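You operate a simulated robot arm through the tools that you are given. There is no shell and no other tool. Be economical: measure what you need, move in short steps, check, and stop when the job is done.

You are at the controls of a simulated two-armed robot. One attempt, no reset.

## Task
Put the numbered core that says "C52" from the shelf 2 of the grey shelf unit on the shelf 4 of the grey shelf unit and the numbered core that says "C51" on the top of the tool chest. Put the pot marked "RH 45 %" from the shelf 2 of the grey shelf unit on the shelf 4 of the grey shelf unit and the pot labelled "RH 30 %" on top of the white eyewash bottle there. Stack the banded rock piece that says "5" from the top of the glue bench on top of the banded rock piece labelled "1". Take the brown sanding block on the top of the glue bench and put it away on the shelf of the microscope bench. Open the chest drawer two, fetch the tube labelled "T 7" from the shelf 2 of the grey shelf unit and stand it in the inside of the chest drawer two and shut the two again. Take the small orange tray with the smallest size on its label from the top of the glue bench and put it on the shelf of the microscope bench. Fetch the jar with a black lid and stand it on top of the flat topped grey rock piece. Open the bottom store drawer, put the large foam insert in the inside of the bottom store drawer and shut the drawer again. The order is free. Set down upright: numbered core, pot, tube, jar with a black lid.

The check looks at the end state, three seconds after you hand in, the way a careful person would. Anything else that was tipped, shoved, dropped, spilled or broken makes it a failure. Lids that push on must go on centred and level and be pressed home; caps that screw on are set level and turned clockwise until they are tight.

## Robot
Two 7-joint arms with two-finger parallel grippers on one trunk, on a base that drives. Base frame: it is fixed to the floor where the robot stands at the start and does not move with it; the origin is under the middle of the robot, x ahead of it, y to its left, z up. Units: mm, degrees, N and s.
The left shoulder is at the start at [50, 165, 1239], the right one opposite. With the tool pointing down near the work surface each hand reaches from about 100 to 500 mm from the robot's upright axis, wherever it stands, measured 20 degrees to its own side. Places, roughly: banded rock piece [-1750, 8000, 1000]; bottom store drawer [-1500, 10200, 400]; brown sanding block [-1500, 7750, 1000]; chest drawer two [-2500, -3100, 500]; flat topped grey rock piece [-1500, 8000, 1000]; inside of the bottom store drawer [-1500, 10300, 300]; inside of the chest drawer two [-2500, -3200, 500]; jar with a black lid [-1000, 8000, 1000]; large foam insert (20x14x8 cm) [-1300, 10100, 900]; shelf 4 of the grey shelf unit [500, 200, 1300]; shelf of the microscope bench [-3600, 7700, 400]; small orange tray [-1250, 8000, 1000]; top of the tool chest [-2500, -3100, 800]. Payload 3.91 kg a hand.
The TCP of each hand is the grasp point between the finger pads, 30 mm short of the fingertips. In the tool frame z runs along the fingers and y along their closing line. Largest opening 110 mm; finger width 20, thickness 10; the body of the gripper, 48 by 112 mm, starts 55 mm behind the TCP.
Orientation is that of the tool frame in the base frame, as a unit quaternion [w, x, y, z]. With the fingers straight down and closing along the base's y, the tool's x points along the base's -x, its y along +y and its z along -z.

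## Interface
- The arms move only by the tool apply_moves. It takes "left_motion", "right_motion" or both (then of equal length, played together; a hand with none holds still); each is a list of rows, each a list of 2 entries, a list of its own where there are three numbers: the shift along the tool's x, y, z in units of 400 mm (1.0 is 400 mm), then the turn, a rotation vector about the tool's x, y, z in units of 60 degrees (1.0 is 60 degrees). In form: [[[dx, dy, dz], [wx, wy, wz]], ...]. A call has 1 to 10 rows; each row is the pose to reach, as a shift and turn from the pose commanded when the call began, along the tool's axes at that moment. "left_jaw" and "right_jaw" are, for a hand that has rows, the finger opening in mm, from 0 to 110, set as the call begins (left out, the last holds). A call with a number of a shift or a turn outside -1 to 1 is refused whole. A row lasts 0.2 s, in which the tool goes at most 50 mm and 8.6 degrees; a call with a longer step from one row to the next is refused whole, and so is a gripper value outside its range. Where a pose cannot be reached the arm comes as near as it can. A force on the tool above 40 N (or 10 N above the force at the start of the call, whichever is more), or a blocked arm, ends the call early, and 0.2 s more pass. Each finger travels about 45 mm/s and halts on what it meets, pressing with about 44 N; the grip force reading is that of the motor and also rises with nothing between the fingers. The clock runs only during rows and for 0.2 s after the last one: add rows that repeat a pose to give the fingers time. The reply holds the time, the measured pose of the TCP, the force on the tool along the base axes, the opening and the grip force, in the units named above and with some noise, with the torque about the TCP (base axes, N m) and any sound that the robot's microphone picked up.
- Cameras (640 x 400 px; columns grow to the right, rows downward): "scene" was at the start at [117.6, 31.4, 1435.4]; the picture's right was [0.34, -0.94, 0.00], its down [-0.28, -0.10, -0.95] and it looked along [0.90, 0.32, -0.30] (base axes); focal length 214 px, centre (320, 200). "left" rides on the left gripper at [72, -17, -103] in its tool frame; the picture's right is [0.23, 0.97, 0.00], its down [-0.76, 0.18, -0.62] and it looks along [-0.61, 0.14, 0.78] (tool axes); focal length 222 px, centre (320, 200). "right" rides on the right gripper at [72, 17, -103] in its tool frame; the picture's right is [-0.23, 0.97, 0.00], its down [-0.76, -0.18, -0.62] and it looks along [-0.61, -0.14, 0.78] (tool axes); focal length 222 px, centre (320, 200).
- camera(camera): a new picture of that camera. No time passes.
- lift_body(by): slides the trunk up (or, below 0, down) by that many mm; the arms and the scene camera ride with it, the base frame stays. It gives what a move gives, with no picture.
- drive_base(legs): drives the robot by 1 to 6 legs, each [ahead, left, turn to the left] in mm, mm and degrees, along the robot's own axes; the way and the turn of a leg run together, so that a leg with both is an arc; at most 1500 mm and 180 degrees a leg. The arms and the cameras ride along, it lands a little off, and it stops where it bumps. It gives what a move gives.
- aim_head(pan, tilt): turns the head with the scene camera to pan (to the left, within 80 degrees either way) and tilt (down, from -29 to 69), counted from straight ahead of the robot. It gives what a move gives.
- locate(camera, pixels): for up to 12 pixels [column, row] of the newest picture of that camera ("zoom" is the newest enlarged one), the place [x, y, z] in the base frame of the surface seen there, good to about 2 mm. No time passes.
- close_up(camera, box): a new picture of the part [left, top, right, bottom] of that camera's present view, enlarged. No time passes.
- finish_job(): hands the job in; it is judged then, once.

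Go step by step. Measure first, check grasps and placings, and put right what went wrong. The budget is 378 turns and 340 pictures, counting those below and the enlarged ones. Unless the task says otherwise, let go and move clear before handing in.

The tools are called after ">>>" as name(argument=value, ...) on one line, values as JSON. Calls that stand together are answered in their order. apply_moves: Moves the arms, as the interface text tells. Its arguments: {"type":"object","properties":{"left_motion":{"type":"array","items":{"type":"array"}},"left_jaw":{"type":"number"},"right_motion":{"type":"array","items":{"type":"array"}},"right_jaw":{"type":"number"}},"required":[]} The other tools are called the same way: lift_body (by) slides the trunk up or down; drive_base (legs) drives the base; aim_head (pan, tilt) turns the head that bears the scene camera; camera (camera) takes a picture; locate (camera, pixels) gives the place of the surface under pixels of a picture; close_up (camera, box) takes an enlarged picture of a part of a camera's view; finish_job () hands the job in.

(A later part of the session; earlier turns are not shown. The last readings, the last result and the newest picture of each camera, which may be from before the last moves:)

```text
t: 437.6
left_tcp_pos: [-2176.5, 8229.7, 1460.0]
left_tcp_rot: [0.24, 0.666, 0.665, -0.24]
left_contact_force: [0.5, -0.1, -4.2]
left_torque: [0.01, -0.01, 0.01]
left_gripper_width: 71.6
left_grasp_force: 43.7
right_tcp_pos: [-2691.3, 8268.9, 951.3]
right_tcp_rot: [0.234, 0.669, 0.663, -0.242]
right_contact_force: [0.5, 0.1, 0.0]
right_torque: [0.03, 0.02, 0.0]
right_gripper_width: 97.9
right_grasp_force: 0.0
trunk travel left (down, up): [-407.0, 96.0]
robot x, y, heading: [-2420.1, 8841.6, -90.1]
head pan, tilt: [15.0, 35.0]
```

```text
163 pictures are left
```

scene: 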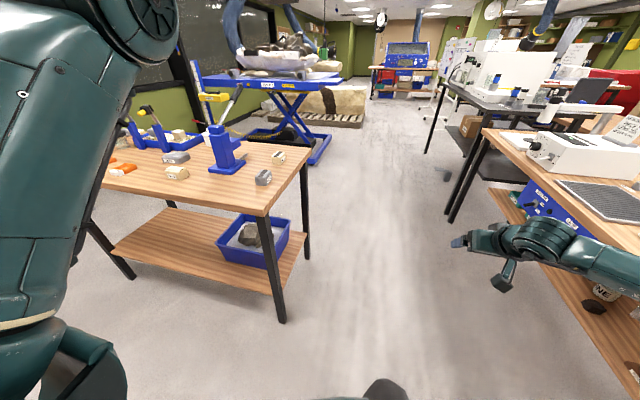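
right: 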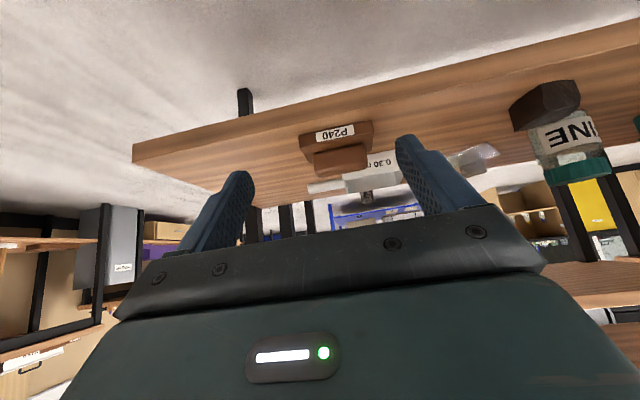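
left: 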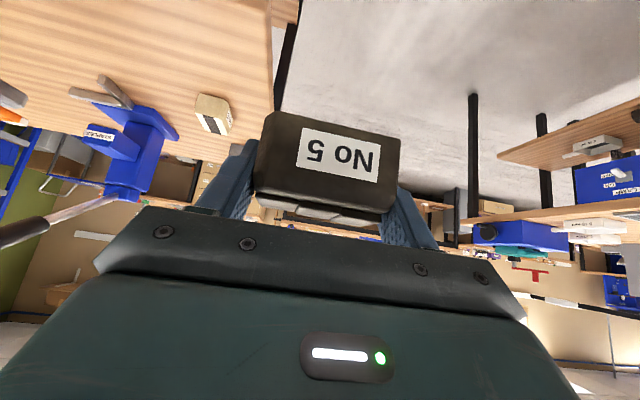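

>>> drive_base(legs=[[-200, 0, 0], [0, 590, 0]])

>>> lift_body(by=90)

>>> apply_moves(left_motion=[[[0.06, 0, 0.072], [0, 0, 0]], [[0.12, 0, 0.144], [0, 0, 0]], [[0.18, 0, 0.217], [0, 0, 0]], [[0.24, 0, 0.289], [0, 0, 0]], [[0.3, 0, 0.361], [0, 0, 0]], [[0.36, 0, 0.433], [0, 0, 0]], [[0.42, 0, 0.505], [0, 0, 0]], [[0.5, 0, 0.6], [0, 0, 0]], [[0.58, 0, 0.7], [0, 0, 0]]], right_motion=[[[-0.02, 0, -0.024], [0, 0, 0]], [[-0.04, 0, -0.05], [0, 0, 0]], [[-0.06, 0, -0.07], [0, 0, 0]], [[-0.06, 0, -0.07], [0, 0, 0]], [[-0.06, 0, -0.07], [0, 0, 0]], [[-0.06, 0, -0.07], [0, 0, 0]], [[-0.06, 0, -0.07], [0, 0, 0]], [[-0.06, 0, -0.07], [0, 0, 0]], [[-0.06, 0, -0.07], [0, 0, 0]]])

>>> camera(camera="scene")

```text
t: 442.1
left_tcp_pos: [-1583.7, 8438.3, 1461.1]
left_tcp_rot: [0.242, 0.661, 0.668, -0.239]
left_contact_force: [0.3, -0.1, -2.7]
left_torque: [-0.01, 0.02, 0.02]
left_gripper_width: 71.9
left_grasp_force: 44.3
right_tcp_pos: [-2100.1, 8472.3, 952.1]
right_tcp_rot: [0.234, 0.665, 0.667, -0.24]
right_contact_force: [0.8, -0.1, -0.2]
right_torque: [-0.04, 0.02, 0.0]
right_gripper_width: 98.2
right_grasp_force: 0.1
trunk travel left (down, up): [-407.0, 96.0]
robot x, y, heading: [-1831.6, 9051.4, -89.4]
head pan, tilt: [15.0, 35.0]
```

```text
t: 443.3
left_tcp_pos: [-1584.7, 8438.4, 1549.9]
left_tcp_rot: [0.241, 0.662, 0.668, -0.239]
left_contact_force: [0.1, -0.8, -4.3]
left_torque: [0.02, -0.03, -0.01]
left_gripper_width: 71.8
left_grasp_force: 43.7
right_tcp_pos: [-2099.4, 8471.6, 1041.2]
right_tcp_rot: [0.234, 0.666, 0.667, -0.24]
right_contact_force: [-0.1, 0.8, -0.1]
right_torque: [-0.02, 0.03, 0.02]
right_gripper_width: 98.0
right_grasp_force: 0.0
trunk travel left (down, up): [-497.0, 6.0]
robot x, y, heading: [-1832.0, 9052.4, -89.3]
head pan, tilt: [15.0, 35.0]
```

```text
refused: row 9 steps farther than a row can; nothing moved
```

```text
162 pictures are left
```

scene: 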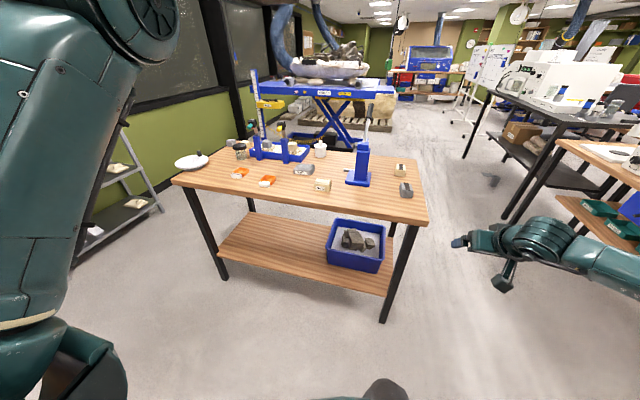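

>>> apply_moves(left_motion=[[[0.06, 0, 0.072], [0, 0, 0]], [[0.12, 0, 0.144], [0, 0, 0]], [[0.18, 0, 0.217], [0, 0, 0]], [[0.24, 0, 0.289], [0, 0, 0]], [[0.3, 0, 0.361], [0, 0, 0]], [[0.36, 0, 0.433], [0, 0, 0]], [[0.42, 0, 0.505], [0, 0, 0]], [[0.48, 0, 0.577], [0, 0, 0]], [[0.54, 0, 0.65], [0, 0, 0]], [[0.6, 0, 0.722], [0, 0, 0]]])

>>> camera(camera="scene")

>>> close_up(camera="scene", box=[220, 130, 420, 215])

```text
t: 445.5
left_tcp_pos: [-1582.3, 8438.4, 1173.5]
left_tcp_rot: [0.242, 0.661, 0.668, -0.24]
left_contact_force: [0.3, 0.7, -3.5]
left_torque: [0.03, -0.01, -0.01]
left_gripper_width: 71.7
left_grasp_force: 43.7
right_tcp_pos: [-2099.6, 8472.2, 1042.1]
right_tcp_rot: [0.234, 0.665, 0.667, -0.239]
right_contact_force: [-0.8, -0.1, 0.0]
right_torque: [0.0, -0.02, -0.02]
right_gripper_width: 97.8
right_grasp_force: 0.1
trunk travel left (down, up): [-497.0, 6.0]
robot x, y, heading: [-1828.4, 9050.3, -89.9]
head pan, tilt: [15.0, 35.0]
```

```text
161 pictures are left
```

scene: 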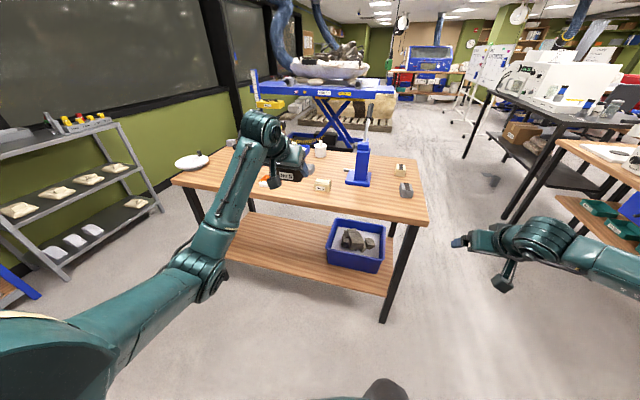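

```text
3.20 times, centred on (320, 172) of scene
```

zoom: 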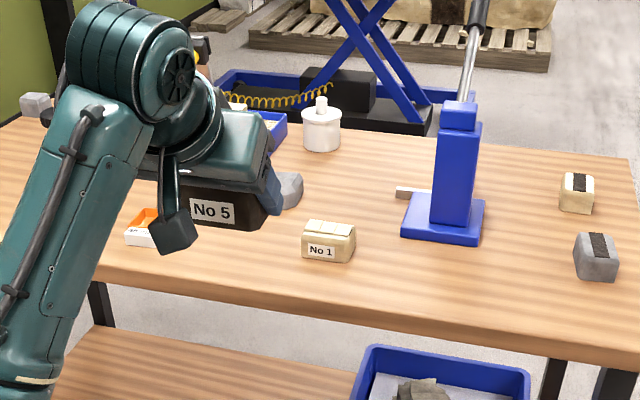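

>>> locate(camera="zoom", pixels=[[306, 228], [350, 234], [330, 226], [330, 232], [304, 255], [344, 260], [325, 250], [325, 220], [450, 300], [330, 300], [312, 222], [350, 226]])

```text
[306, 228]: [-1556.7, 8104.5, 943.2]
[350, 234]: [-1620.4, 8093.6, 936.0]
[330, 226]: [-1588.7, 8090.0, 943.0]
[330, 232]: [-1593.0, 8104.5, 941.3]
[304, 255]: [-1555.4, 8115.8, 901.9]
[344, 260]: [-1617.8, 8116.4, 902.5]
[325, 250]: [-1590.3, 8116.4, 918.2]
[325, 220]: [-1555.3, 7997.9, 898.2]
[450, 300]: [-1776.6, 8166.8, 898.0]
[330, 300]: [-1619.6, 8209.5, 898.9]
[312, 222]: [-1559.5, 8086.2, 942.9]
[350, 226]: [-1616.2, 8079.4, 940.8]
```

>>> drive_base(legs=[[260, 0, 0]])

>>> apply_moves(left_motion=[[[0.01, -0.01, 0.1], [0, 0, 0]], [[0.03, -0.01, 0.19], [0, 0, 0]], [[0.05, -0.01, 0.28], [0, 0, 0]], [[0.075, -0.01, 0.37], [0, 0, 0]], [[0.075, -0.01, 0.425], [0, 0, 0]]])

>>> camera(camera="left")

>>> camera(camera="scene")

```text
t: 447.4
left_tcp_pos: [-1582.1, 8173.3, 1173.6]
left_tcp_rot: [0.241, 0.663, 0.668, -0.239]
left_contact_force: [0.1, -0.6, -2.7]
left_torque: [0.04, 0.02, 0.0]
left_gripper_width: 71.6
left_grasp_force: 44.1
right_tcp_pos: [-2097.6, 8208.2, 1041.4]
right_tcp_rot: [0.233, 0.667, 0.665, -0.241]
right_contact_force: [-0.1, 0.3, -0.2]
right_torque: [0.01, -0.01, 0.02]
right_gripper_width: 98.1
right_grasp_force: 0.1
trunk travel left (down, up): [-497.0, 6.0]
robot x, y, heading: [-1828.8, 8788.0, -89.6]
head pan, tilt: [15.0, 35.0]
```

```text
t: 448.6
left_tcp_pos: [-1587.1, 8087.6, 1024.8]
left_tcp_rot: [0.241, 0.663, 0.667, -0.239]
left_contact_force: [0.3, 0.8, -3.7]
left_torque: [0.02, 0.01, -0.01]
left_gripper_width: 71.9
left_grasp_force: 44.2
right_tcp_pos: [-2098.5, 8208.6, 1041.3]
right_tcp_rot: [0.233, 0.667, 0.666, -0.24]
right_contact_force: [0.2, 0.1, 0.1]
right_torque: [-0.01, 0.02, -0.05]
right_gripper_width: 98.0
right_grasp_force: 0.1
trunk travel left (down, up): [-497.0, 6.0]
robot x, y, heading: [-1831.1, 8790.3, -89.7]
head pan, tilt: [15.0, 35.0]
```

```text
159 pictures are left
```

left: 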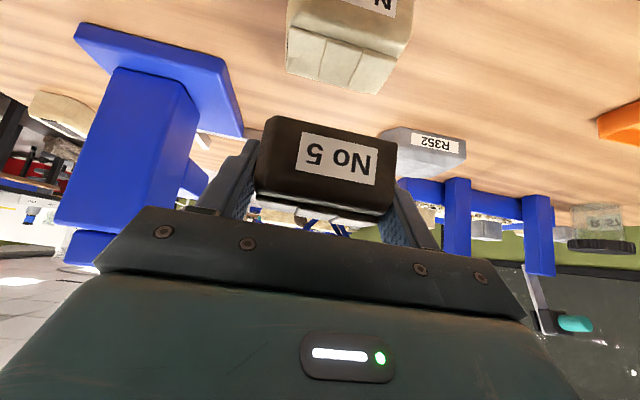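

```text
158 pictures are left
```

scene: 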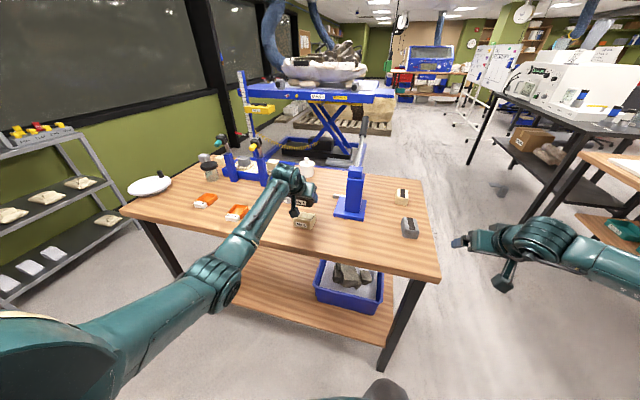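

>>> locate(camera="left", pixels=[[235, 115], [195, 130], [190, 100], [295, 60], [400, 50], [340, 85], [290, 70], [385, 85], [268, 160], [385, 180], [330, 160]])

```text
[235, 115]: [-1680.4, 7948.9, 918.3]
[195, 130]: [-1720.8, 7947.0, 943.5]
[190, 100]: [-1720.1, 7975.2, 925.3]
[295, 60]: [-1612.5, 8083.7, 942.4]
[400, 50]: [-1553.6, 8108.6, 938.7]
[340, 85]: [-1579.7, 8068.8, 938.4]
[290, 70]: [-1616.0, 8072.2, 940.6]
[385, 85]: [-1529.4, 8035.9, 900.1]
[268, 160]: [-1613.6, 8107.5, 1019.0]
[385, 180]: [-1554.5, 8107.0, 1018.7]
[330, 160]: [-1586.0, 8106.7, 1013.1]
```

>>> apply_moves(left_motion=[[[0.045, 0, 0.044], [0, 0, 0]], [[0.09, 0, 0.088], [0, 0, 0]], [[0.09, 0, 0.088], [0, 0, 0]]])

>>> camera(camera="left")

```text
t: 449.4
left_tcp_pos: [-1585.1, 8094.3, 974.5]
left_tcp_rot: [0.241, 0.663, 0.667, -0.24]
left_contact_force: [0.4, -0.3, -2.7]
left_torque: [0.06, 0.0, 0.02]
left_gripper_width: 71.8
left_grasp_force: 44.3
right_tcp_pos: [-2098.4, 8209.5, 1040.4]
right_tcp_rot: [0.234, 0.667, 0.666, -0.24]
right_contact_force: [-0.9, -0.1, 0.2]
right_torque: [-0.02, 0.02, 0.0]
right_gripper_width: 98.0
right_grasp_force: 0.0
trunk travel left (down, up): [-497.0, 6.0]
robot x, y, heading: [-1830.4, 8791.3, -89.6]
head pan, tilt: [15.0, 35.0]
```

```text
157 pictures are left
```

left: 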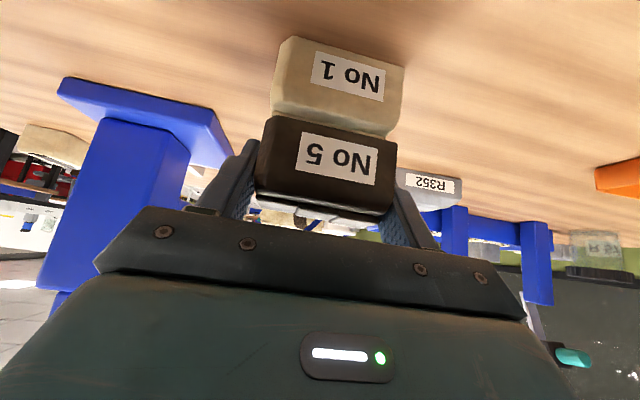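

>>> apply_moves(left_motion=[[[0.0025, 0, 0.003], [0, 0, 0]], [[0.0025, 0, 0.003], [0, 0, 0]]])

>>> apply_moves(left_motion=[[[0, 0, 0], [0, 0, 0]], [[0, 0, 0], [0, 0, 0]], [[0, 0, 0], [0, 0, 0]], [[0, 0, 0], [0, 0, 0]]], left_jaw=95)

>>> apply_moves(left_motion=[[[-0.04, 0, -0.05], [0, 0, 0]], [[-0.1, 0, -0.12], [0, 0, 0]], [[-0.14, 0, -0.2], [0, 0, 0]], [[-0.18, 0, -0.27], [0, 0, 0]]])

>>> camera(camera="left")

```text
t: 450.0
left_tcp_pos: [-1585.3, 8094.7, 972.8]
left_tcp_rot: [0.241, 0.663, 0.668, -0.239]
left_contact_force: [0.5, -0.1, -3.4]
left_torque: [0.04, 0.01, 0.03]
left_gripper_width: 71.7
left_grasp_force: 44.2
right_tcp_pos: [-2098.4, 8207.6, 1041.2]
right_tcp_rot: [0.234, 0.666, 0.666, -0.24]
right_contact_force: [-0.1, -1.3, 0.0]
right_torque: [0.01, 0.03, 0.03]
right_gripper_width: 98.0
right_grasp_force: 0.0
trunk travel left (down, up): [-497.0, 6.0]
robot x, y, heading: [-1826.6, 8789.7, -89.7]
head pan, tilt: [15.0, 35.0]
```

```text
t: 451.0
left_tcp_pos: [-1585.0, 8094.3, 973.3]
left_tcp_rot: [0.241, 0.663, 0.667, -0.24]
left_contact_force: [1.0, -0.1, -0.3]
left_torque: [-0.03, 0.01, 0.02]
left_gripper_width: 95.1
left_grasp_force: 0.0
right_tcp_pos: [-2098.8, 8209.6, 1042.9]
right_tcp_rot: [0.233, 0.667, 0.665, -0.241]
right_contact_force: [1.0, 0.0, 0.0]
right_torque: [-0.02, 0.02, -0.02]
right_gripper_width: 97.7
right_grasp_force: 0.0
trunk travel left (down, up): [-497.0, 6.0]
robot x, y, heading: [-1831.0, 8788.7, -89.8]
head pan, tilt: [15.0, 35.0]
```

```text
t: 452.0
left_tcp_pos: [-1587.4, 8108.0, 1102.7]
left_tcp_rot: [0.241, 0.663, 0.667, -0.24]
left_contact_force: [0.7, 0.4, -0.1]
left_torque: [0.01, 0.02, -0.01]
left_gripper_width: 95.0
left_grasp_force: 0.2
right_tcp_pos: [-2099.9, 8209.7, 1041.6]
right_tcp_rot: [0.234, 0.667, 0.666, -0.24]
right_contact_force: [-0.5, -0.3, -1.0]
right_torque: [0.01, 0.03, 0.0]
right_gripper_width: 98.2
right_grasp_force: 0.1
trunk travel left (down, up): [-497.0, 6.0]
robot x, y, heading: [-1830.0, 8788.6, -89.8]
head pan, tilt: [15.0, 35.0]
```

```text
156 pictures are left
```

left: 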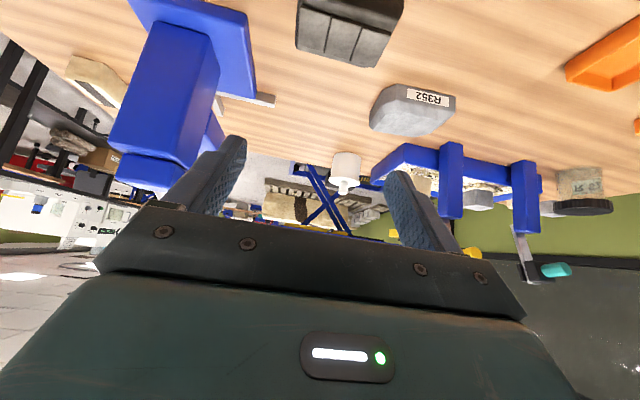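

>>> drive_base(legs=[[-150, 0, 0], [0, 480, 0]])

>>> aim_head(pan=10, tilt=35)

>>> camera(camera="scene")

```text
t: 455.8
left_tcp_pos: [-1102.1, 8258.7, 1102.3]
left_tcp_rot: [0.242, 0.661, 0.669, -0.239]
left_contact_force: [-0.1, 0.2, 0.3]
left_torque: [0.0, 0.03, 0.02]
left_gripper_width: 95.0
left_grasp_force: 0.2
right_tcp_pos: [-1614.6, 8358.3, 1041.4]
right_tcp_rot: [0.235, 0.665, 0.667, -0.239]
right_contact_force: [1.0, 0.5, 0.5]
right_torque: [0.01, 0.04, -0.04]
right_gripper_width: 97.8
right_grasp_force: 0.0
trunk travel left (down, up): [-497.0, 6.0]
robot x, y, heading: [-1349.2, 8938.5, -89.4]
head pan, tilt: [15.0, 35.0]
```

```text
t: 456.5
left_tcp_pos: [-1102.4, 8259.0, 1102.8]
left_tcp_rot: [0.242, 0.661, 0.668, -0.239]
left_contact_force: [-0.3, 0.3, -0.7]
left_torque: [0.04, -0.02, 0.01]
left_gripper_width: 95.0
left_grasp_force: 0.0
right_tcp_pos: [-1615.7, 8358.6, 1040.7]
right_tcp_rot: [0.234, 0.665, 0.667, -0.239]
right_contact_force: [0.0, 0.1, 0.1]
right_torque: [-0.01, -0.04, 0.01]
right_gripper_width: 97.8
right_grasp_force: 0.0
trunk travel left (down, up): [-497.0, 6.0]
robot x, y, heading: [-1349.2, 8941.1, -89.3]
head pan, tilt: [10.0, 35.0]
```

```text
155 pictures are left
```

scene: 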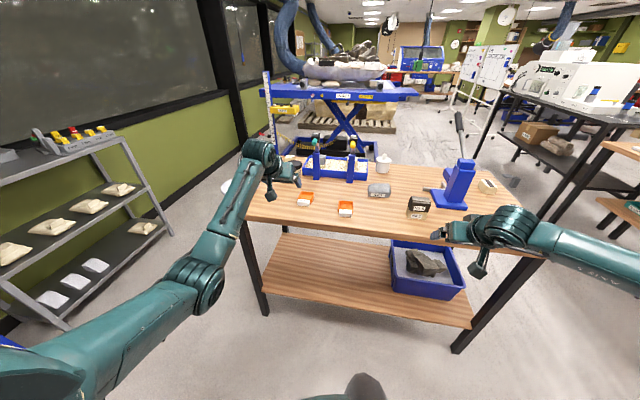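

>>> camera(camera="left")

>>> close_up(camera="scene", box=[270, 130, 450, 230])

```text
154 pictures are left
```

left: 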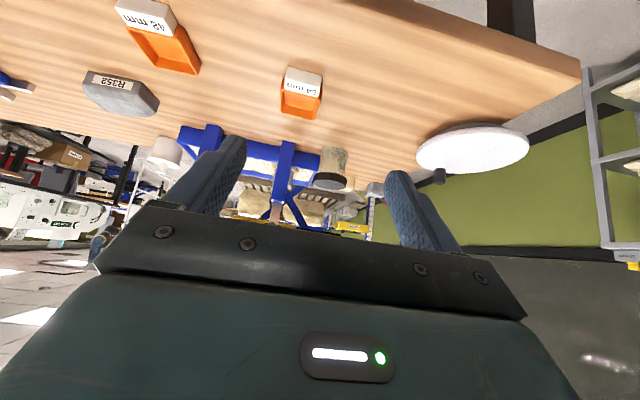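

```text
3.56 times, centred on (360, 180) of scene
```

zoom: 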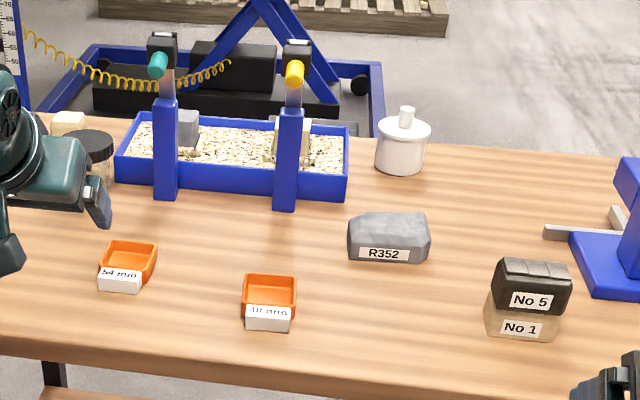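

>>> locate(camera="left", pixels=[[333, 165], [318, 182], [345, 182], [330, 187], [321, 160], [346, 160], [335, 150], [440, 178], [300, 150], [295, 205]])

>>> locate(camera="zoom", pixels=[[100, 135], [100, 142], [112, 145], [105, 165], [388, 220], [352, 235], [428, 225], [390, 214], [388, 245], [270, 280], [268, 315], [245, 290]])

```text
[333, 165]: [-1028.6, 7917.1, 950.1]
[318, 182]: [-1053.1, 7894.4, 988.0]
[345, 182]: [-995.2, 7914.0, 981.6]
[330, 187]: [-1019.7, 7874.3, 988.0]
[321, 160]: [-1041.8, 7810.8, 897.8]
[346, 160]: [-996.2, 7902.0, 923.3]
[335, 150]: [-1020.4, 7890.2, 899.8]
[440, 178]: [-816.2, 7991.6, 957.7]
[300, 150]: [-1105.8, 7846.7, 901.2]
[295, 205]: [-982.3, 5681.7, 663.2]
```

```text
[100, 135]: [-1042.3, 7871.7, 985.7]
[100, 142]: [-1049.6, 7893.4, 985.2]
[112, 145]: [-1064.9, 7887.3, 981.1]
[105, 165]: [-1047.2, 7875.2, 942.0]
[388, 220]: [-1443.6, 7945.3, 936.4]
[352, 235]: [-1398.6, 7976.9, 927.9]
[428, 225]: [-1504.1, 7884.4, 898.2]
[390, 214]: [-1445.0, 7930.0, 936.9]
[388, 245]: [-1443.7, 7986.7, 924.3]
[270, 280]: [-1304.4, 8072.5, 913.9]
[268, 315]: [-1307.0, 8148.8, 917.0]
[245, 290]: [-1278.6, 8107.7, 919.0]
```

>>> apply_moves(right_motion=[[[-0.06, -0.05, -0.075], [0, 0, 0]], [[-0.12, -0.1, -0.15], [0, 0, 0]], [[-0.18, -0.15, -0.22], [0, 0, 0]]])

>>> drive_base(legs=[[0, 74, -0.6], [200, 0, 0]])

>>> camera(camera="left")

>>> camera(camera="scene")

```text
t: 457.3
left_tcp_pos: [-1102.7, 8258.5, 1102.8]
left_tcp_rot: [0.242, 0.661, 0.669, -0.239]
left_contact_force: [0.0, -0.1, 0.0]
left_torque: [-0.02, -0.01, -0.01]
left_gripper_width: 95.1
left_grasp_force: 0.0
right_tcp_pos: [-1674.0, 8358.0, 1155.8]
right_tcp_rot: [0.235, 0.665, 0.667, -0.24]
right_contact_force: [-0.6, -0.2, 0.2]
right_torque: [0.0, -0.02, 0.01]
right_gripper_width: 98.0
right_grasp_force: 0.0
trunk travel left (down, up): [-497.0, 6.0]
robot x, y, heading: [-1348.0, 8940.0, -89.4]
head pan, tilt: [10.0, 35.0]
```

```text
t: 459.5
left_tcp_pos: [-1037.0, 8055.6, 1102.3]
left_tcp_rot: [0.24, 0.665, 0.665, -0.24]
left_contact_force: [0.0, -0.6, 0.4]
left_torque: [-0.01, -0.02, -0.01]
left_gripper_width: 95.2
left_grasp_force: 0.1
right_tcp_pos: [-1609.1, 8162.5, 1154.8]
right_tcp_rot: [0.232, 0.669, 0.663, -0.241]
right_contact_force: [-1.0, -0.1, 0.0]
right_torque: [0.02, 0.03, -0.02]
right_gripper_width: 98.0
right_grasp_force: 0.2
trunk travel left (down, up): [-497.0, 6.0]
robot x, y, heading: [-1279.6, 8738.6, -90.3]
head pan, tilt: [10.0, 35.0]
```

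```text
152 pictures are left
```

left: 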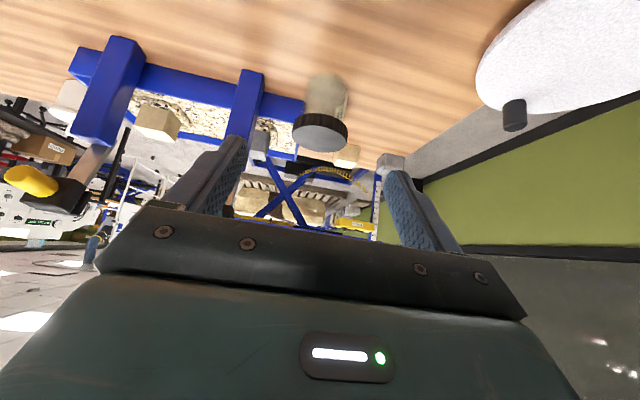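

```text
151 pictures are left
```

scene: 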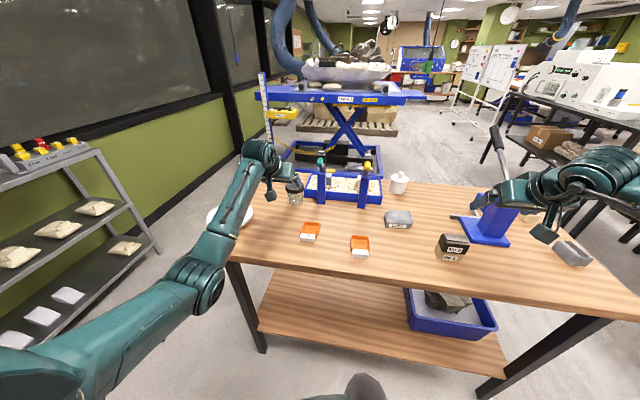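

>>> locate(camera="scene", pixels=[[494, 132], [500, 165], [490, 205], [510, 195], [470, 225], [320, 165], [322, 190], [295, 195], [296, 185], [385, 215], [412, 222], [398, 212]])

>>> locate(camera="left", pixels=[[320, 130], [293, 125], [348, 130], [318, 150], [305, 95], [346, 85], [325, 100], [250, 110], [505, 110]])

```text
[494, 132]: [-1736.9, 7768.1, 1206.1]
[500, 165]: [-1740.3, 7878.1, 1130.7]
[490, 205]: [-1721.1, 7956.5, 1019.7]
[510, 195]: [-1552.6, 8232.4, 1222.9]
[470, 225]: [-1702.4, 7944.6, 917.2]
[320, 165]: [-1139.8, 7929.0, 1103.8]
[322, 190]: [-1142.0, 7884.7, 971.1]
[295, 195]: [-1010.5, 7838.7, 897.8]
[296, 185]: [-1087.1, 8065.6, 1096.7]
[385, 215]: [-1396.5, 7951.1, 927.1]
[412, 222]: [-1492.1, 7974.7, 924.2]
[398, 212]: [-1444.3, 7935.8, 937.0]
```

```text
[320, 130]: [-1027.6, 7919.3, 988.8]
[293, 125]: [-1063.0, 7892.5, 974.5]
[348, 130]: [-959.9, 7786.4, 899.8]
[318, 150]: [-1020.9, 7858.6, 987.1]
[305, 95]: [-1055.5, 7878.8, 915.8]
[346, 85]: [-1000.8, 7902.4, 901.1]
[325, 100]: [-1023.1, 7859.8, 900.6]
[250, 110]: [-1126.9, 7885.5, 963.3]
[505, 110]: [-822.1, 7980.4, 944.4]
```

>>> drive_base(legs=[[150, 0, 0.3]])

>>> camera(camera="left")

```text
t: 460.9
left_tcp_pos: [-1034.8, 7906.7, 1101.5]
left_tcp_rot: [0.241, 0.663, 0.667, -0.24]
left_contact_force: [-0.7, 0.0, -0.3]
left_torque: [0.01, -0.01, 0.0]
left_gripper_width: 94.9
left_grasp_force: 0.1
right_tcp_pos: [-1606.0, 8010.3, 1154.3]
right_tcp_rot: [0.233, 0.668, 0.665, -0.239]
right_contact_force: [0.0, -0.2, 0.5]
right_torque: [0.03, 0.0, -0.01]
right_gripper_width: 97.9
right_grasp_force: 0.0
trunk travel left (down, up): [-497.0, 6.0]
robot x, y, heading: [-1275.4, 8590.2, -89.8]
head pan, tilt: [10.0, 35.0]
```

```text
150 pictures are left
```

left: 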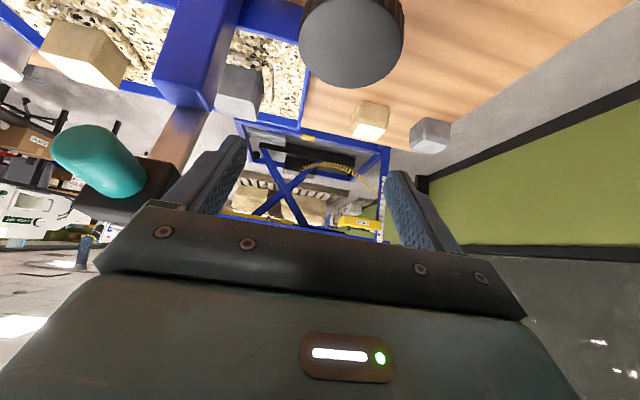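

>>> locate(camera="left", pixels=[[138, 180], [165, 175], [160, 195], [200, 110], [350, 50], [305, 45], [400, 40], [350, 85]])

```text
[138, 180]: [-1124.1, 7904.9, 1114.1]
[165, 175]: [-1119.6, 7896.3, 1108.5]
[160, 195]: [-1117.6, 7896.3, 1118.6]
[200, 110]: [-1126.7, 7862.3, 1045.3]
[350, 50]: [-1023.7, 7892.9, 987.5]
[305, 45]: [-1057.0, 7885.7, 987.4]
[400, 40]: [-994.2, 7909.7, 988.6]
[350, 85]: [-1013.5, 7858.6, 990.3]
```

>>> apply_moves(left_motion=[[[-0.015, 0.02, 0.02], [0, 0, 0]], [[0.03, 0.02, 0.09], [0, 0, 0]], [[0.085, 0.02, 0.17], [0, 0, 0]]], left_jaw=105)

>>> camera(camera="left")

```text
t: 461.7
left_tcp_pos: [-1027.5, 7890.1, 1028.8]
left_tcp_rot: [0.241, 0.663, 0.667, -0.24]
left_contact_force: [0.3, 0.7, 0.6]
left_torque: [0.06, -0.01, 0.0]
left_gripper_width: 105.0
left_grasp_force: 0.1
right_tcp_pos: [-1606.5, 8009.7, 1154.9]
right_tcp_rot: [0.234, 0.667, 0.665, -0.241]
right_contact_force: [-0.3, 0.7, -0.3]
right_torque: [0.0, 0.01, -0.02]
right_gripper_width: 98.0
right_grasp_force: 0.0
trunk travel left (down, up): [-497.0, 6.0]
robot x, y, heading: [-1277.5, 8590.4, -89.8]
head pan, tilt: [10.0, 35.0]
```

```text
149 pictures are left
```

left: 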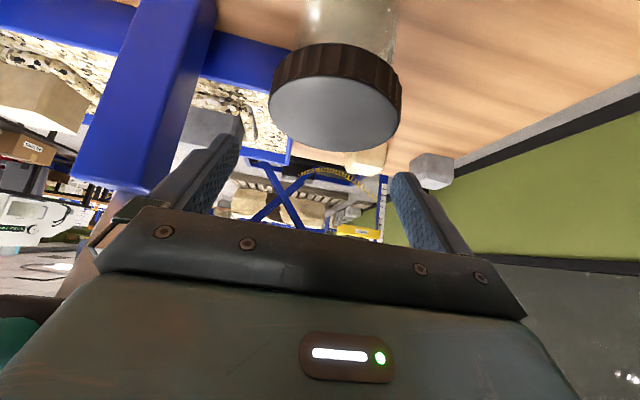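

>>> locate(camera="left", pixels=[[335, 115], [272, 95], [400, 110], [335, 148], [330, 75], [335, 60], [345, 20]])

```text
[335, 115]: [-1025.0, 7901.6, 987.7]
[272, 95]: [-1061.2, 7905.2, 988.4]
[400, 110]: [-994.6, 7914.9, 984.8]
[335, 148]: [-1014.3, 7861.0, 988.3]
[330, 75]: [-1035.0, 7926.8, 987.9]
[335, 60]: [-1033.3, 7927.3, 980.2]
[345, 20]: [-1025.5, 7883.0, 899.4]
```

>>> apply_moves(left_motion=[[[0.05, 0, 0.06], [0, 0, 0]], [[0.1, 0, 0.12], [0, 0, 0]], [[0.153, 0, 0.184], [0, 0, 0]]])

>>> apply_moves(left_motion=[[[0, 0, 0], [0, 0, 0]], [[0, 0, 0], [0, 0, 0]], [[0, 0, 0], [0, 0, 0]], [[0, 0, 0], [0, 0, 0]], [[0, 0, 0], [0, 0, 0]]], left_jaw=45)

>>> camera(camera="left")

```text
t: 462.5
left_tcp_pos: [-1027.4, 7888.5, 945.5]
left_tcp_rot: [0.25, 0.66, 0.663, -0.249]
left_contact_force: [1.9, 10.5, 39.5]
left_torque: [1.2, 0.02, -0.08]
left_gripper_width: 104.9
left_grasp_force: 0.1
right_tcp_pos: [-1607.5, 8017.5, 1158.9]
right_tcp_rot: [0.236, 0.667, 0.664, -0.242]
right_contact_force: [-0.1, 0.2, 0.5]
right_torque: [0.0, 0.03, -0.01]
right_gripper_width: 97.7
right_grasp_force: 0.0
trunk travel left (down, up): [-497.0, 6.0]
robot x, y, heading: [-1271.5, 8588.9, -89.8]
head pan, tilt: [10.0, 35.0]
```

```text
t: 463.7
left_tcp_pos: [-1028.3, 7889.3, 943.3]
left_tcp_rot: [0.249, 0.661, 0.663, -0.247]
left_contact_force: [3.1, 13.0, 39.5]
left_torque: [0.58, 0.53, -0.03]
left_gripper_width: 68.8
left_grasp_force: 43.7
right_tcp_pos: [-1607.9, 8016.9, 1158.3]
right_tcp_rot: [0.236, 0.667, 0.663, -0.242]
right_contact_force: [0.7, 0.8, 0.4]
right_torque: [0.0, 0.02, 0.0]
right_gripper_width: 98.1
right_grasp_force: 0.1
trunk travel left (down, up): [-497.0, 6.0]
robot x, y, heading: [-1279.3, 8588.3, -90.0]
head pan, tilt: [10.0, 35.0]
```

```text
148 pictures are left
```

left: 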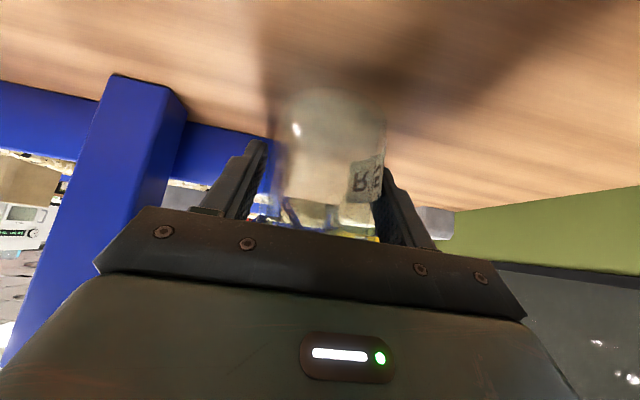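

The palm is resting on the lid edge (39 N). I open, rise and take the body a little nearer to me.

>>> apply_moves(left_motion=[[[0, 0, 0], [0, 0, 0]], [[0, 0, 0], [0, 0, 0]], [[0, 0, 0], [0, 0, 0]], [[0, 0, 0], [0, 0, 0]], [[0.0016, 0, -0.037], [0, 0, 0]], [[0.0016, 0, -0.037], [0, 0, 0]]], left_jaw=100)

>>> camera(camera="left")

>>> camera(camera="scene")

```text
t: 465.1
left_tcp_pos: [-1025.7, 7902.7, 939.3]
left_tcp_rot: [0.239, 0.664, 0.668, -0.237]
left_contact_force: [-1.2, 1.4, 1.4]
left_torque: [-0.01, -0.01, -0.02]
left_gripper_width: 100.1
left_grasp_force: 0.2
right_tcp_pos: [-1606.6, 8012.1, 1154.9]
right_tcp_rot: [0.234, 0.668, 0.664, -0.242]
right_contact_force: [0.4, -0.1, 0.6]
right_torque: [-0.01, 0.02, 0.01]
right_gripper_width: 98.0
right_grasp_force: 0.1
trunk travel left (down, up): [-497.0, 6.0]
robot x, y, heading: [-1273.7, 8586.4, -89.8]
head pan, tilt: [10.0, 35.0]
```

```text
147 pictures are left
```

left: 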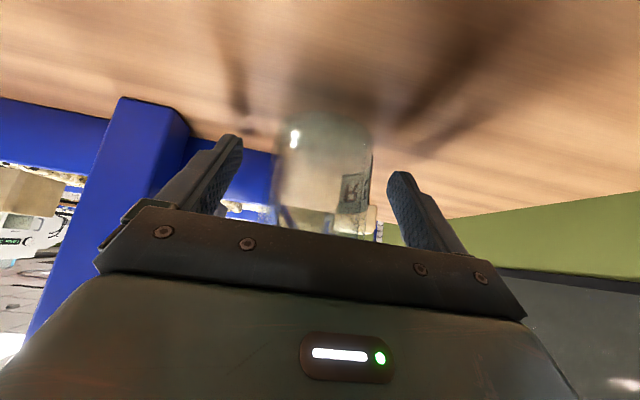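

```text
146 pictures are left
```

scene: 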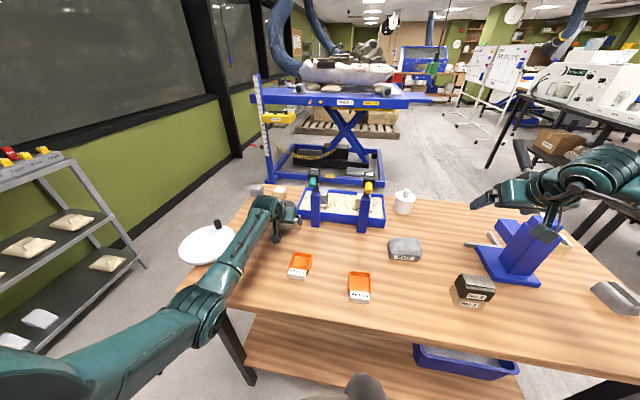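

>>> apply_moves(left_motion=[[[-0.006, 0, -0.006], [0, 0, 0]], [[-0.006, 0, -0.006], [0, 0, 0]], [[-0.006, 0, -0.006], [0, 0, 0]], [[-0.006, 0, -0.006], [0, 0, 0]], [[-0.006, 0, -0.006], [0, 0, 0]]], left_jaw=45)

>>> apply_moves(left_motion=[[[-0.032, 0, -0.0385], [0, 0, 0]], [[-0.064, 0, -0.077], [0, 0, 0]], [[-0.064, 0, -0.077], [0, 0, 0]]])

>>> camera(camera="left")

```text
t: 466.3
left_tcp_pos: [-1027.0, 7898.4, 947.2]
left_tcp_rot: [0.242, 0.663, 0.667, -0.24]
left_contact_force: [0.8, -0.9, -0.5]
left_torque: [0.02, -0.02, -0.01]
left_gripper_width: 64.2
left_grasp_force: 44.2
right_tcp_pos: [-1606.0, 8011.2, 1154.6]
right_tcp_rot: [0.233, 0.667, 0.665, -0.241]
right_contact_force: [-0.5, -0.8, 0.6]
right_torque: [-0.01, 0.01, 0.01]
right_gripper_width: 97.8
right_grasp_force: 0.1
trunk travel left (down, up): [-497.0, 6.0]
robot x, y, heading: [-1274.3, 8588.0, -89.8]
head pan, tilt: [10.0, 35.0]
```

```text
t: 467.1
left_tcp_pos: [-1025.3, 7897.8, 989.7]
left_tcp_rot: [0.241, 0.663, 0.667, -0.24]
left_contact_force: [0.0, -0.3, -1.2]
left_torque: [0.03, 0.01, -0.04]
left_gripper_width: 64.5
left_grasp_force: 44.2
right_tcp_pos: [-1606.5, 8012.2, 1156.4]
right_tcp_rot: [0.235, 0.667, 0.665, -0.24]
right_contact_force: [0.0, -0.7, -0.2]
right_torque: [0.02, 0.01, 0.01]
right_gripper_width: 97.8
right_grasp_force: 0.0
trunk travel left (down, up): [-497.0, 6.0]
robot x, y, heading: [-1279.1, 8589.1, -89.7]
head pan, tilt: [10.0, 35.0]
```

```text
145 pictures are left
```

left: 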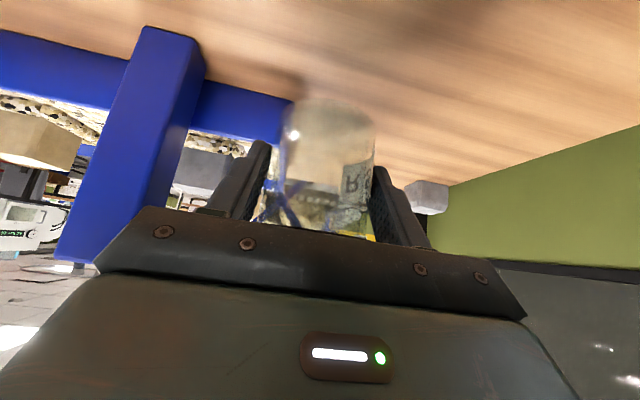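

>>> apply_moves(left_motion=[[[-0.06, 0, -0.075], [0, 0, 0]], [[-0.12, 0, -0.15], [0, 0, 0]], [[-0.16, 0, -0.19], [0, 0, 0]]])

>>> drive_base(legs=[[-300, 0, 0], [0, -418, 0]])

>>> camera(camera="scene")

>>> camera(camera="left")

```text
t: 467.9
left_tcp_pos: [-1028.0, 7900.0, 1087.9]
left_tcp_rot: [0.242, 0.663, 0.666, -0.24]
left_contact_force: [0.2, -0.1, -1.1]
left_torque: [-0.03, -0.01, -0.01]
left_gripper_width: 64.4
left_grasp_force: 43.7
right_tcp_pos: [-1606.5, 8010.8, 1155.6]
right_tcp_rot: [0.234, 0.667, 0.665, -0.24]
right_contact_force: [-0.5, -0.5, 0.6]
right_torque: [-0.04, -0.01, -0.01]
right_gripper_width: 98.1
right_grasp_force: 0.1
trunk travel left (down, up): [-497.0, 6.0]
robot x, y, heading: [-1274.3, 8586.4, -90.0]
head pan, tilt: [10.0, 35.0]
```

```text
t: 472.1
left_tcp_pos: [-1445.0, 8199.1, 1087.4]
left_tcp_rot: [0.242, 0.662, 0.667, -0.24]
left_contact_force: [0.5, -0.4, -1.2]
left_torque: [0.04, 0.02, 0.04]
left_gripper_width: 64.3
left_grasp_force: 44.4
right_tcp_pos: [-2024.6, 8308.8, 1155.2]
right_tcp_rot: [0.236, 0.666, 0.666, -0.24]
right_contact_force: [-0.7, 0.0, 0.9]
right_torque: [0.01, -0.01, 0.04]
right_gripper_width: 97.8
right_grasp_force: 0.0
trunk travel left (down, up): [-497.0, 6.0]
robot x, y, heading: [-1697.9, 8887.7, -89.8]
head pan, tilt: [10.0, 35.0]
```

```text
144 pictures are left
```

scene: 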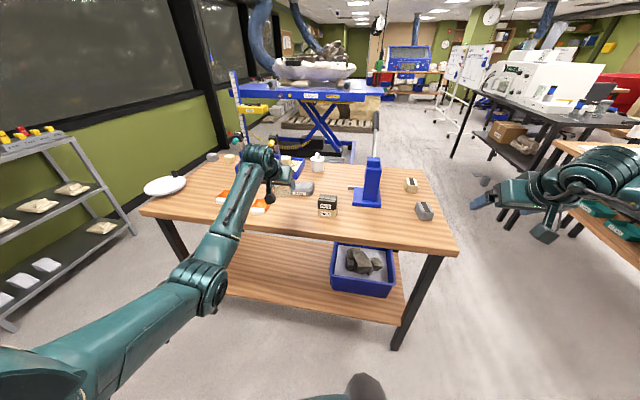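

```text
143 pictures are left
```

left: 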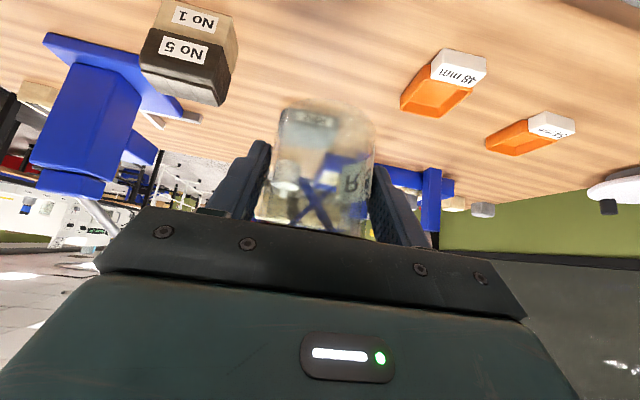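

>>> close_up(camera="scene", box=[270, 170, 350, 220])

>>> locate(camera="zoom", pixels=[[165, 120], [350, 120], [250, 95], [300, 100], [250, 130], [320, 140], [340, 130], [200, 150], [330, 170], [260, 165]])

```text
8.00 times, centred on (310, 195) of scene
```

zoom: 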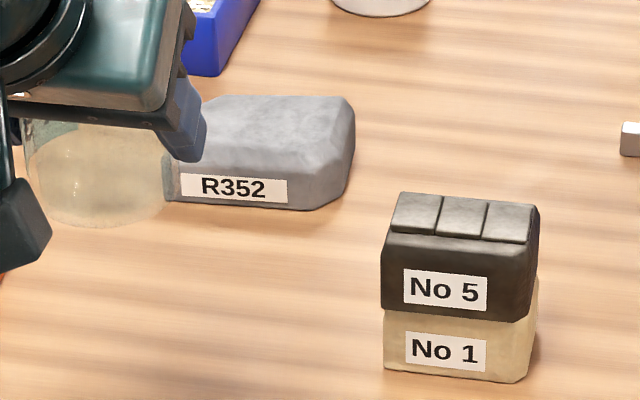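

```text
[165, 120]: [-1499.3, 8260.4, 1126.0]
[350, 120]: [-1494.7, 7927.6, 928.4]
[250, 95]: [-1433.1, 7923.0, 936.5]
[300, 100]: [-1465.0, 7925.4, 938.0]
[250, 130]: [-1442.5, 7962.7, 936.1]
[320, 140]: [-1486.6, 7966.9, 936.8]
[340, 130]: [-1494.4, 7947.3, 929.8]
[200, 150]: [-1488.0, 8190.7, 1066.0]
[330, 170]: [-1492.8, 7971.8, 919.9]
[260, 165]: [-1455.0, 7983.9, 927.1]
```

>>> drive_base(legs=[[240, 0, 0]])

>>> apply_moves(left_motion=[[[0.04, 0, 0.05], [0, 0, 0]], [[0.08, 0, 0.1], [0, 0, 0]]])

>>> camera(camera="left")

>>> close_up(camera="scene", box=[240, 170, 380, 260])

```text
t: 473.9
left_tcp_pos: [-1440.6, 7953.4, 1085.3]
left_tcp_rot: [0.241, 0.661, 0.669, -0.239]
left_contact_force: [0.9, 0.8, -0.1]
left_torque: [0.04, -0.05, -0.03]
left_gripper_width: 64.3
left_grasp_force: 43.9
right_tcp_pos: [-2021.6, 8063.2, 1155.4]
right_tcp_rot: [0.234, 0.666, 0.667, -0.24]
right_contact_force: [0.3, 0.2, -0.8]
right_torque: [-0.02, 0.0, 0.02]
right_gripper_width: 98.1
right_grasp_force: 0.0
trunk travel left (down, up): [-497.0, 6.0]
robot x, y, heading: [-1691.3, 8642.3, -89.3]
head pan, tilt: [10.0, 35.0]
```

```text
t: 474.5
left_tcp_pos: [-1441.0, 7951.1, 1034.6]
left_tcp_rot: [0.241, 0.662, 0.669, -0.239]
left_contact_force: [-0.6, 0.2, -1.7]
left_torque: [-0.01, 0.03, 0.03]
left_gripper_width: 64.3
left_grasp_force: 44.2
right_tcp_pos: [-2021.0, 8062.3, 1155.7]
right_tcp_rot: [0.234, 0.666, 0.667, -0.24]
right_contact_force: [0.3, 0.8, -0.4]
right_torque: [-0.01, 0.04, 0.0]
right_gripper_width: 98.0
right_grasp_force: 0.1
trunk travel left (down, up): [-497.0, 6.0]
robot x, y, heading: [-1691.5, 8638.4, -89.6]
head pan, tilt: [10.0, 35.0]
```

```text
141 pictures are left
```

left: 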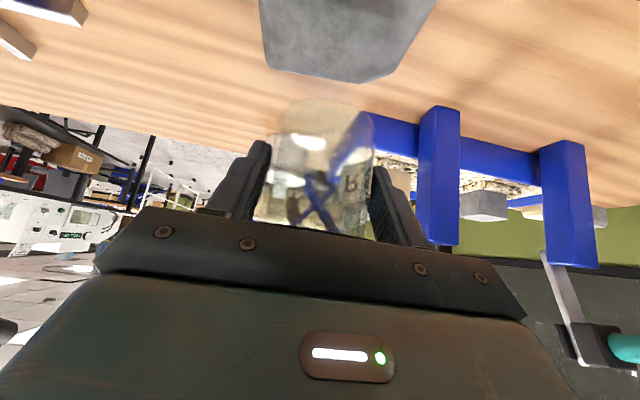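

```text
4.44 times, centred on (310, 215) of scene
```

zoom: 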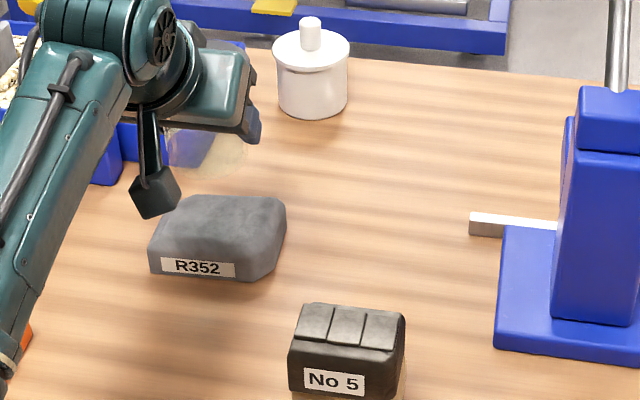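

>>> locate(camera="left", pixels=[[265, 60], [300, 70], [355, 78], [385, 60], [425, 20], [345, 20], [268, 15], [300, 130], [340, 115], [280, 120], [368, 140]])

>>> locate(camera="zoom", pixels=[[185, 205], [270, 205], [230, 200], [175, 250], [260, 250], [220, 250], [282, 225], [160, 235]])

```text
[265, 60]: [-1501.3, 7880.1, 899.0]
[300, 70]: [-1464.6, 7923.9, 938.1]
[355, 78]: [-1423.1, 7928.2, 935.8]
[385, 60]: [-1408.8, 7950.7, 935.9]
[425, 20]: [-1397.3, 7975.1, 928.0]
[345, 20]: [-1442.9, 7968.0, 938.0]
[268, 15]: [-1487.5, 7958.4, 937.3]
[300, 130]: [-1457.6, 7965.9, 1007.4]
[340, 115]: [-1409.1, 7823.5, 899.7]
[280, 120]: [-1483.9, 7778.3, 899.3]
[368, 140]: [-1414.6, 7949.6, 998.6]
```

```text
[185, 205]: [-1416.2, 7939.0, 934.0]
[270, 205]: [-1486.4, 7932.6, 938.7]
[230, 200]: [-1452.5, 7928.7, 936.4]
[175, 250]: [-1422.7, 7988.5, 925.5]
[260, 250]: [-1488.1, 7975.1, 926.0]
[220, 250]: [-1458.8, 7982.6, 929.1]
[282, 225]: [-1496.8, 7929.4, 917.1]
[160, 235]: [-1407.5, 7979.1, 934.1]
```

>>> apply_moves(left_motion=[[[0.03, -0.014, 0.03], [0, 0, 0]], [[0.06, -0.014, 0.06], [0, 0, 0]], [[0.082, -0.014, 0.085], [0, 0, 0]]])

>>> apply_moves(left_motion=[[[0.002, 0, 0.0025], [0, 0, 0]], [[0.002, 0, 0.0025], [0, 0, 0]]])

>>> camera(camera="left")

>>> close_up(camera="scene", box=[240, 170, 380, 260])

```text
t: 475.3
left_tcp_pos: [-1446.8, 7955.3, 989.5]
left_tcp_rot: [0.241, 0.662, 0.669, -0.239]
left_contact_force: [0.4, 0.3, -0.8]
left_torque: [0.04, 0.0, -0.03]
left_gripper_width: 64.3
left_grasp_force: 43.8
right_tcp_pos: [-2021.7, 8061.7, 1155.0]
right_tcp_rot: [0.234, 0.666, 0.667, -0.24]
right_contact_force: [0.1, 0.0, 0.0]
right_torque: [0.0, -0.01, -0.04]
right_gripper_width: 97.8
right_grasp_force: 0.0
trunk travel left (down, up): [-497.0, 6.0]
robot x, y, heading: [-1690.8, 8640.2, -89.5]
head pan, tilt: [10.0, 35.0]
```

```text
t: 475.9
left_tcp_pos: [-1446.5, 7953.9, 986.3]
left_tcp_rot: [0.242, 0.661, 0.669, -0.239]
left_contact_force: [0.1, 0.8, -0.4]
left_torque: [0.03, 0.04, 0.0]
left_gripper_width: 64.2
left_grasp_force: 44.1
right_tcp_pos: [-2021.8, 8062.9, 1156.0]
right_tcp_rot: [0.235, 0.666, 0.666, -0.24]
right_contact_force: [-0.5, 0.8, 0.3]
right_torque: [0.0, 0.0, 0.02]
right_gripper_width: 98.2
right_grasp_force: 0.0
trunk travel left (down, up): [-497.0, 6.0]
robot x, y, heading: [-1692.8, 8641.6, -89.3]
head pan, tilt: [10.0, 35.0]
```

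```text
139 pictures are left
```

left: 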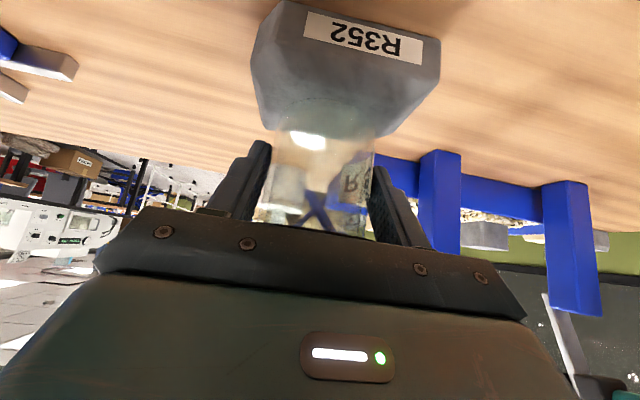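

```text
4.44 times, centred on (310, 215) of scene
```

zoom: 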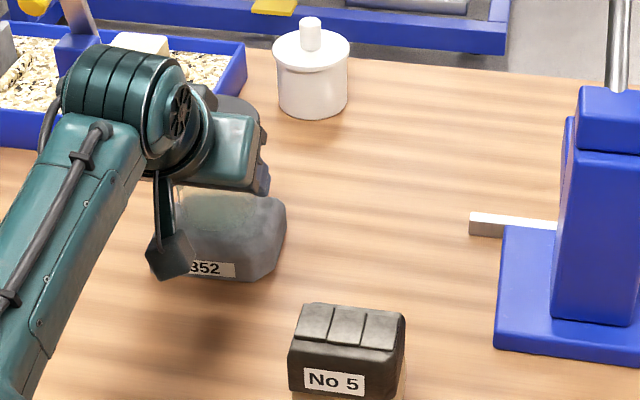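

>>> apply_moves(left_motion=[[[0.0016, 0, 0.002], [0, 0, 0]], [[0.0032, 0, 0.004], [0, 0, 0]]])

>>> locate(camera="left", pixels=[[320, 95], [320, 110], [320, 125], [320, 140], [285, 120], [365, 120], [330, 200]])

```text
t: 476.5
left_tcp_pos: [-1447.7, 7954.7, 985.0]
left_tcp_rot: [0.242, 0.662, 0.668, -0.24]
left_contact_force: [1.6, -0.4, 1.7]
left_torque: [-0.11, 0.05, 0.06]
left_gripper_width: 64.1
left_grasp_force: 44.2
right_tcp_pos: [-2021.3, 8062.3, 1156.2]
right_tcp_rot: [0.235, 0.665, 0.667, -0.24]
right_contact_force: [-0.1, -0.1, 0.2]
right_torque: [-0.02, -0.04, 0.01]
right_gripper_width: 98.0
right_grasp_force: 0.0
trunk travel left (down, up): [-497.0, 6.0]
robot x, y, heading: [-1692.5, 8645.4, -89.5]
head pan, tilt: [10.0, 35.0]
```

```text
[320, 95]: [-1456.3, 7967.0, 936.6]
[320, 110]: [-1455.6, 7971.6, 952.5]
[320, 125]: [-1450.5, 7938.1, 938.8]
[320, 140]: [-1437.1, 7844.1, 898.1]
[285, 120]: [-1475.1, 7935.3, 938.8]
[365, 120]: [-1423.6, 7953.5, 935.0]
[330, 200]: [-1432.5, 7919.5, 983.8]
```

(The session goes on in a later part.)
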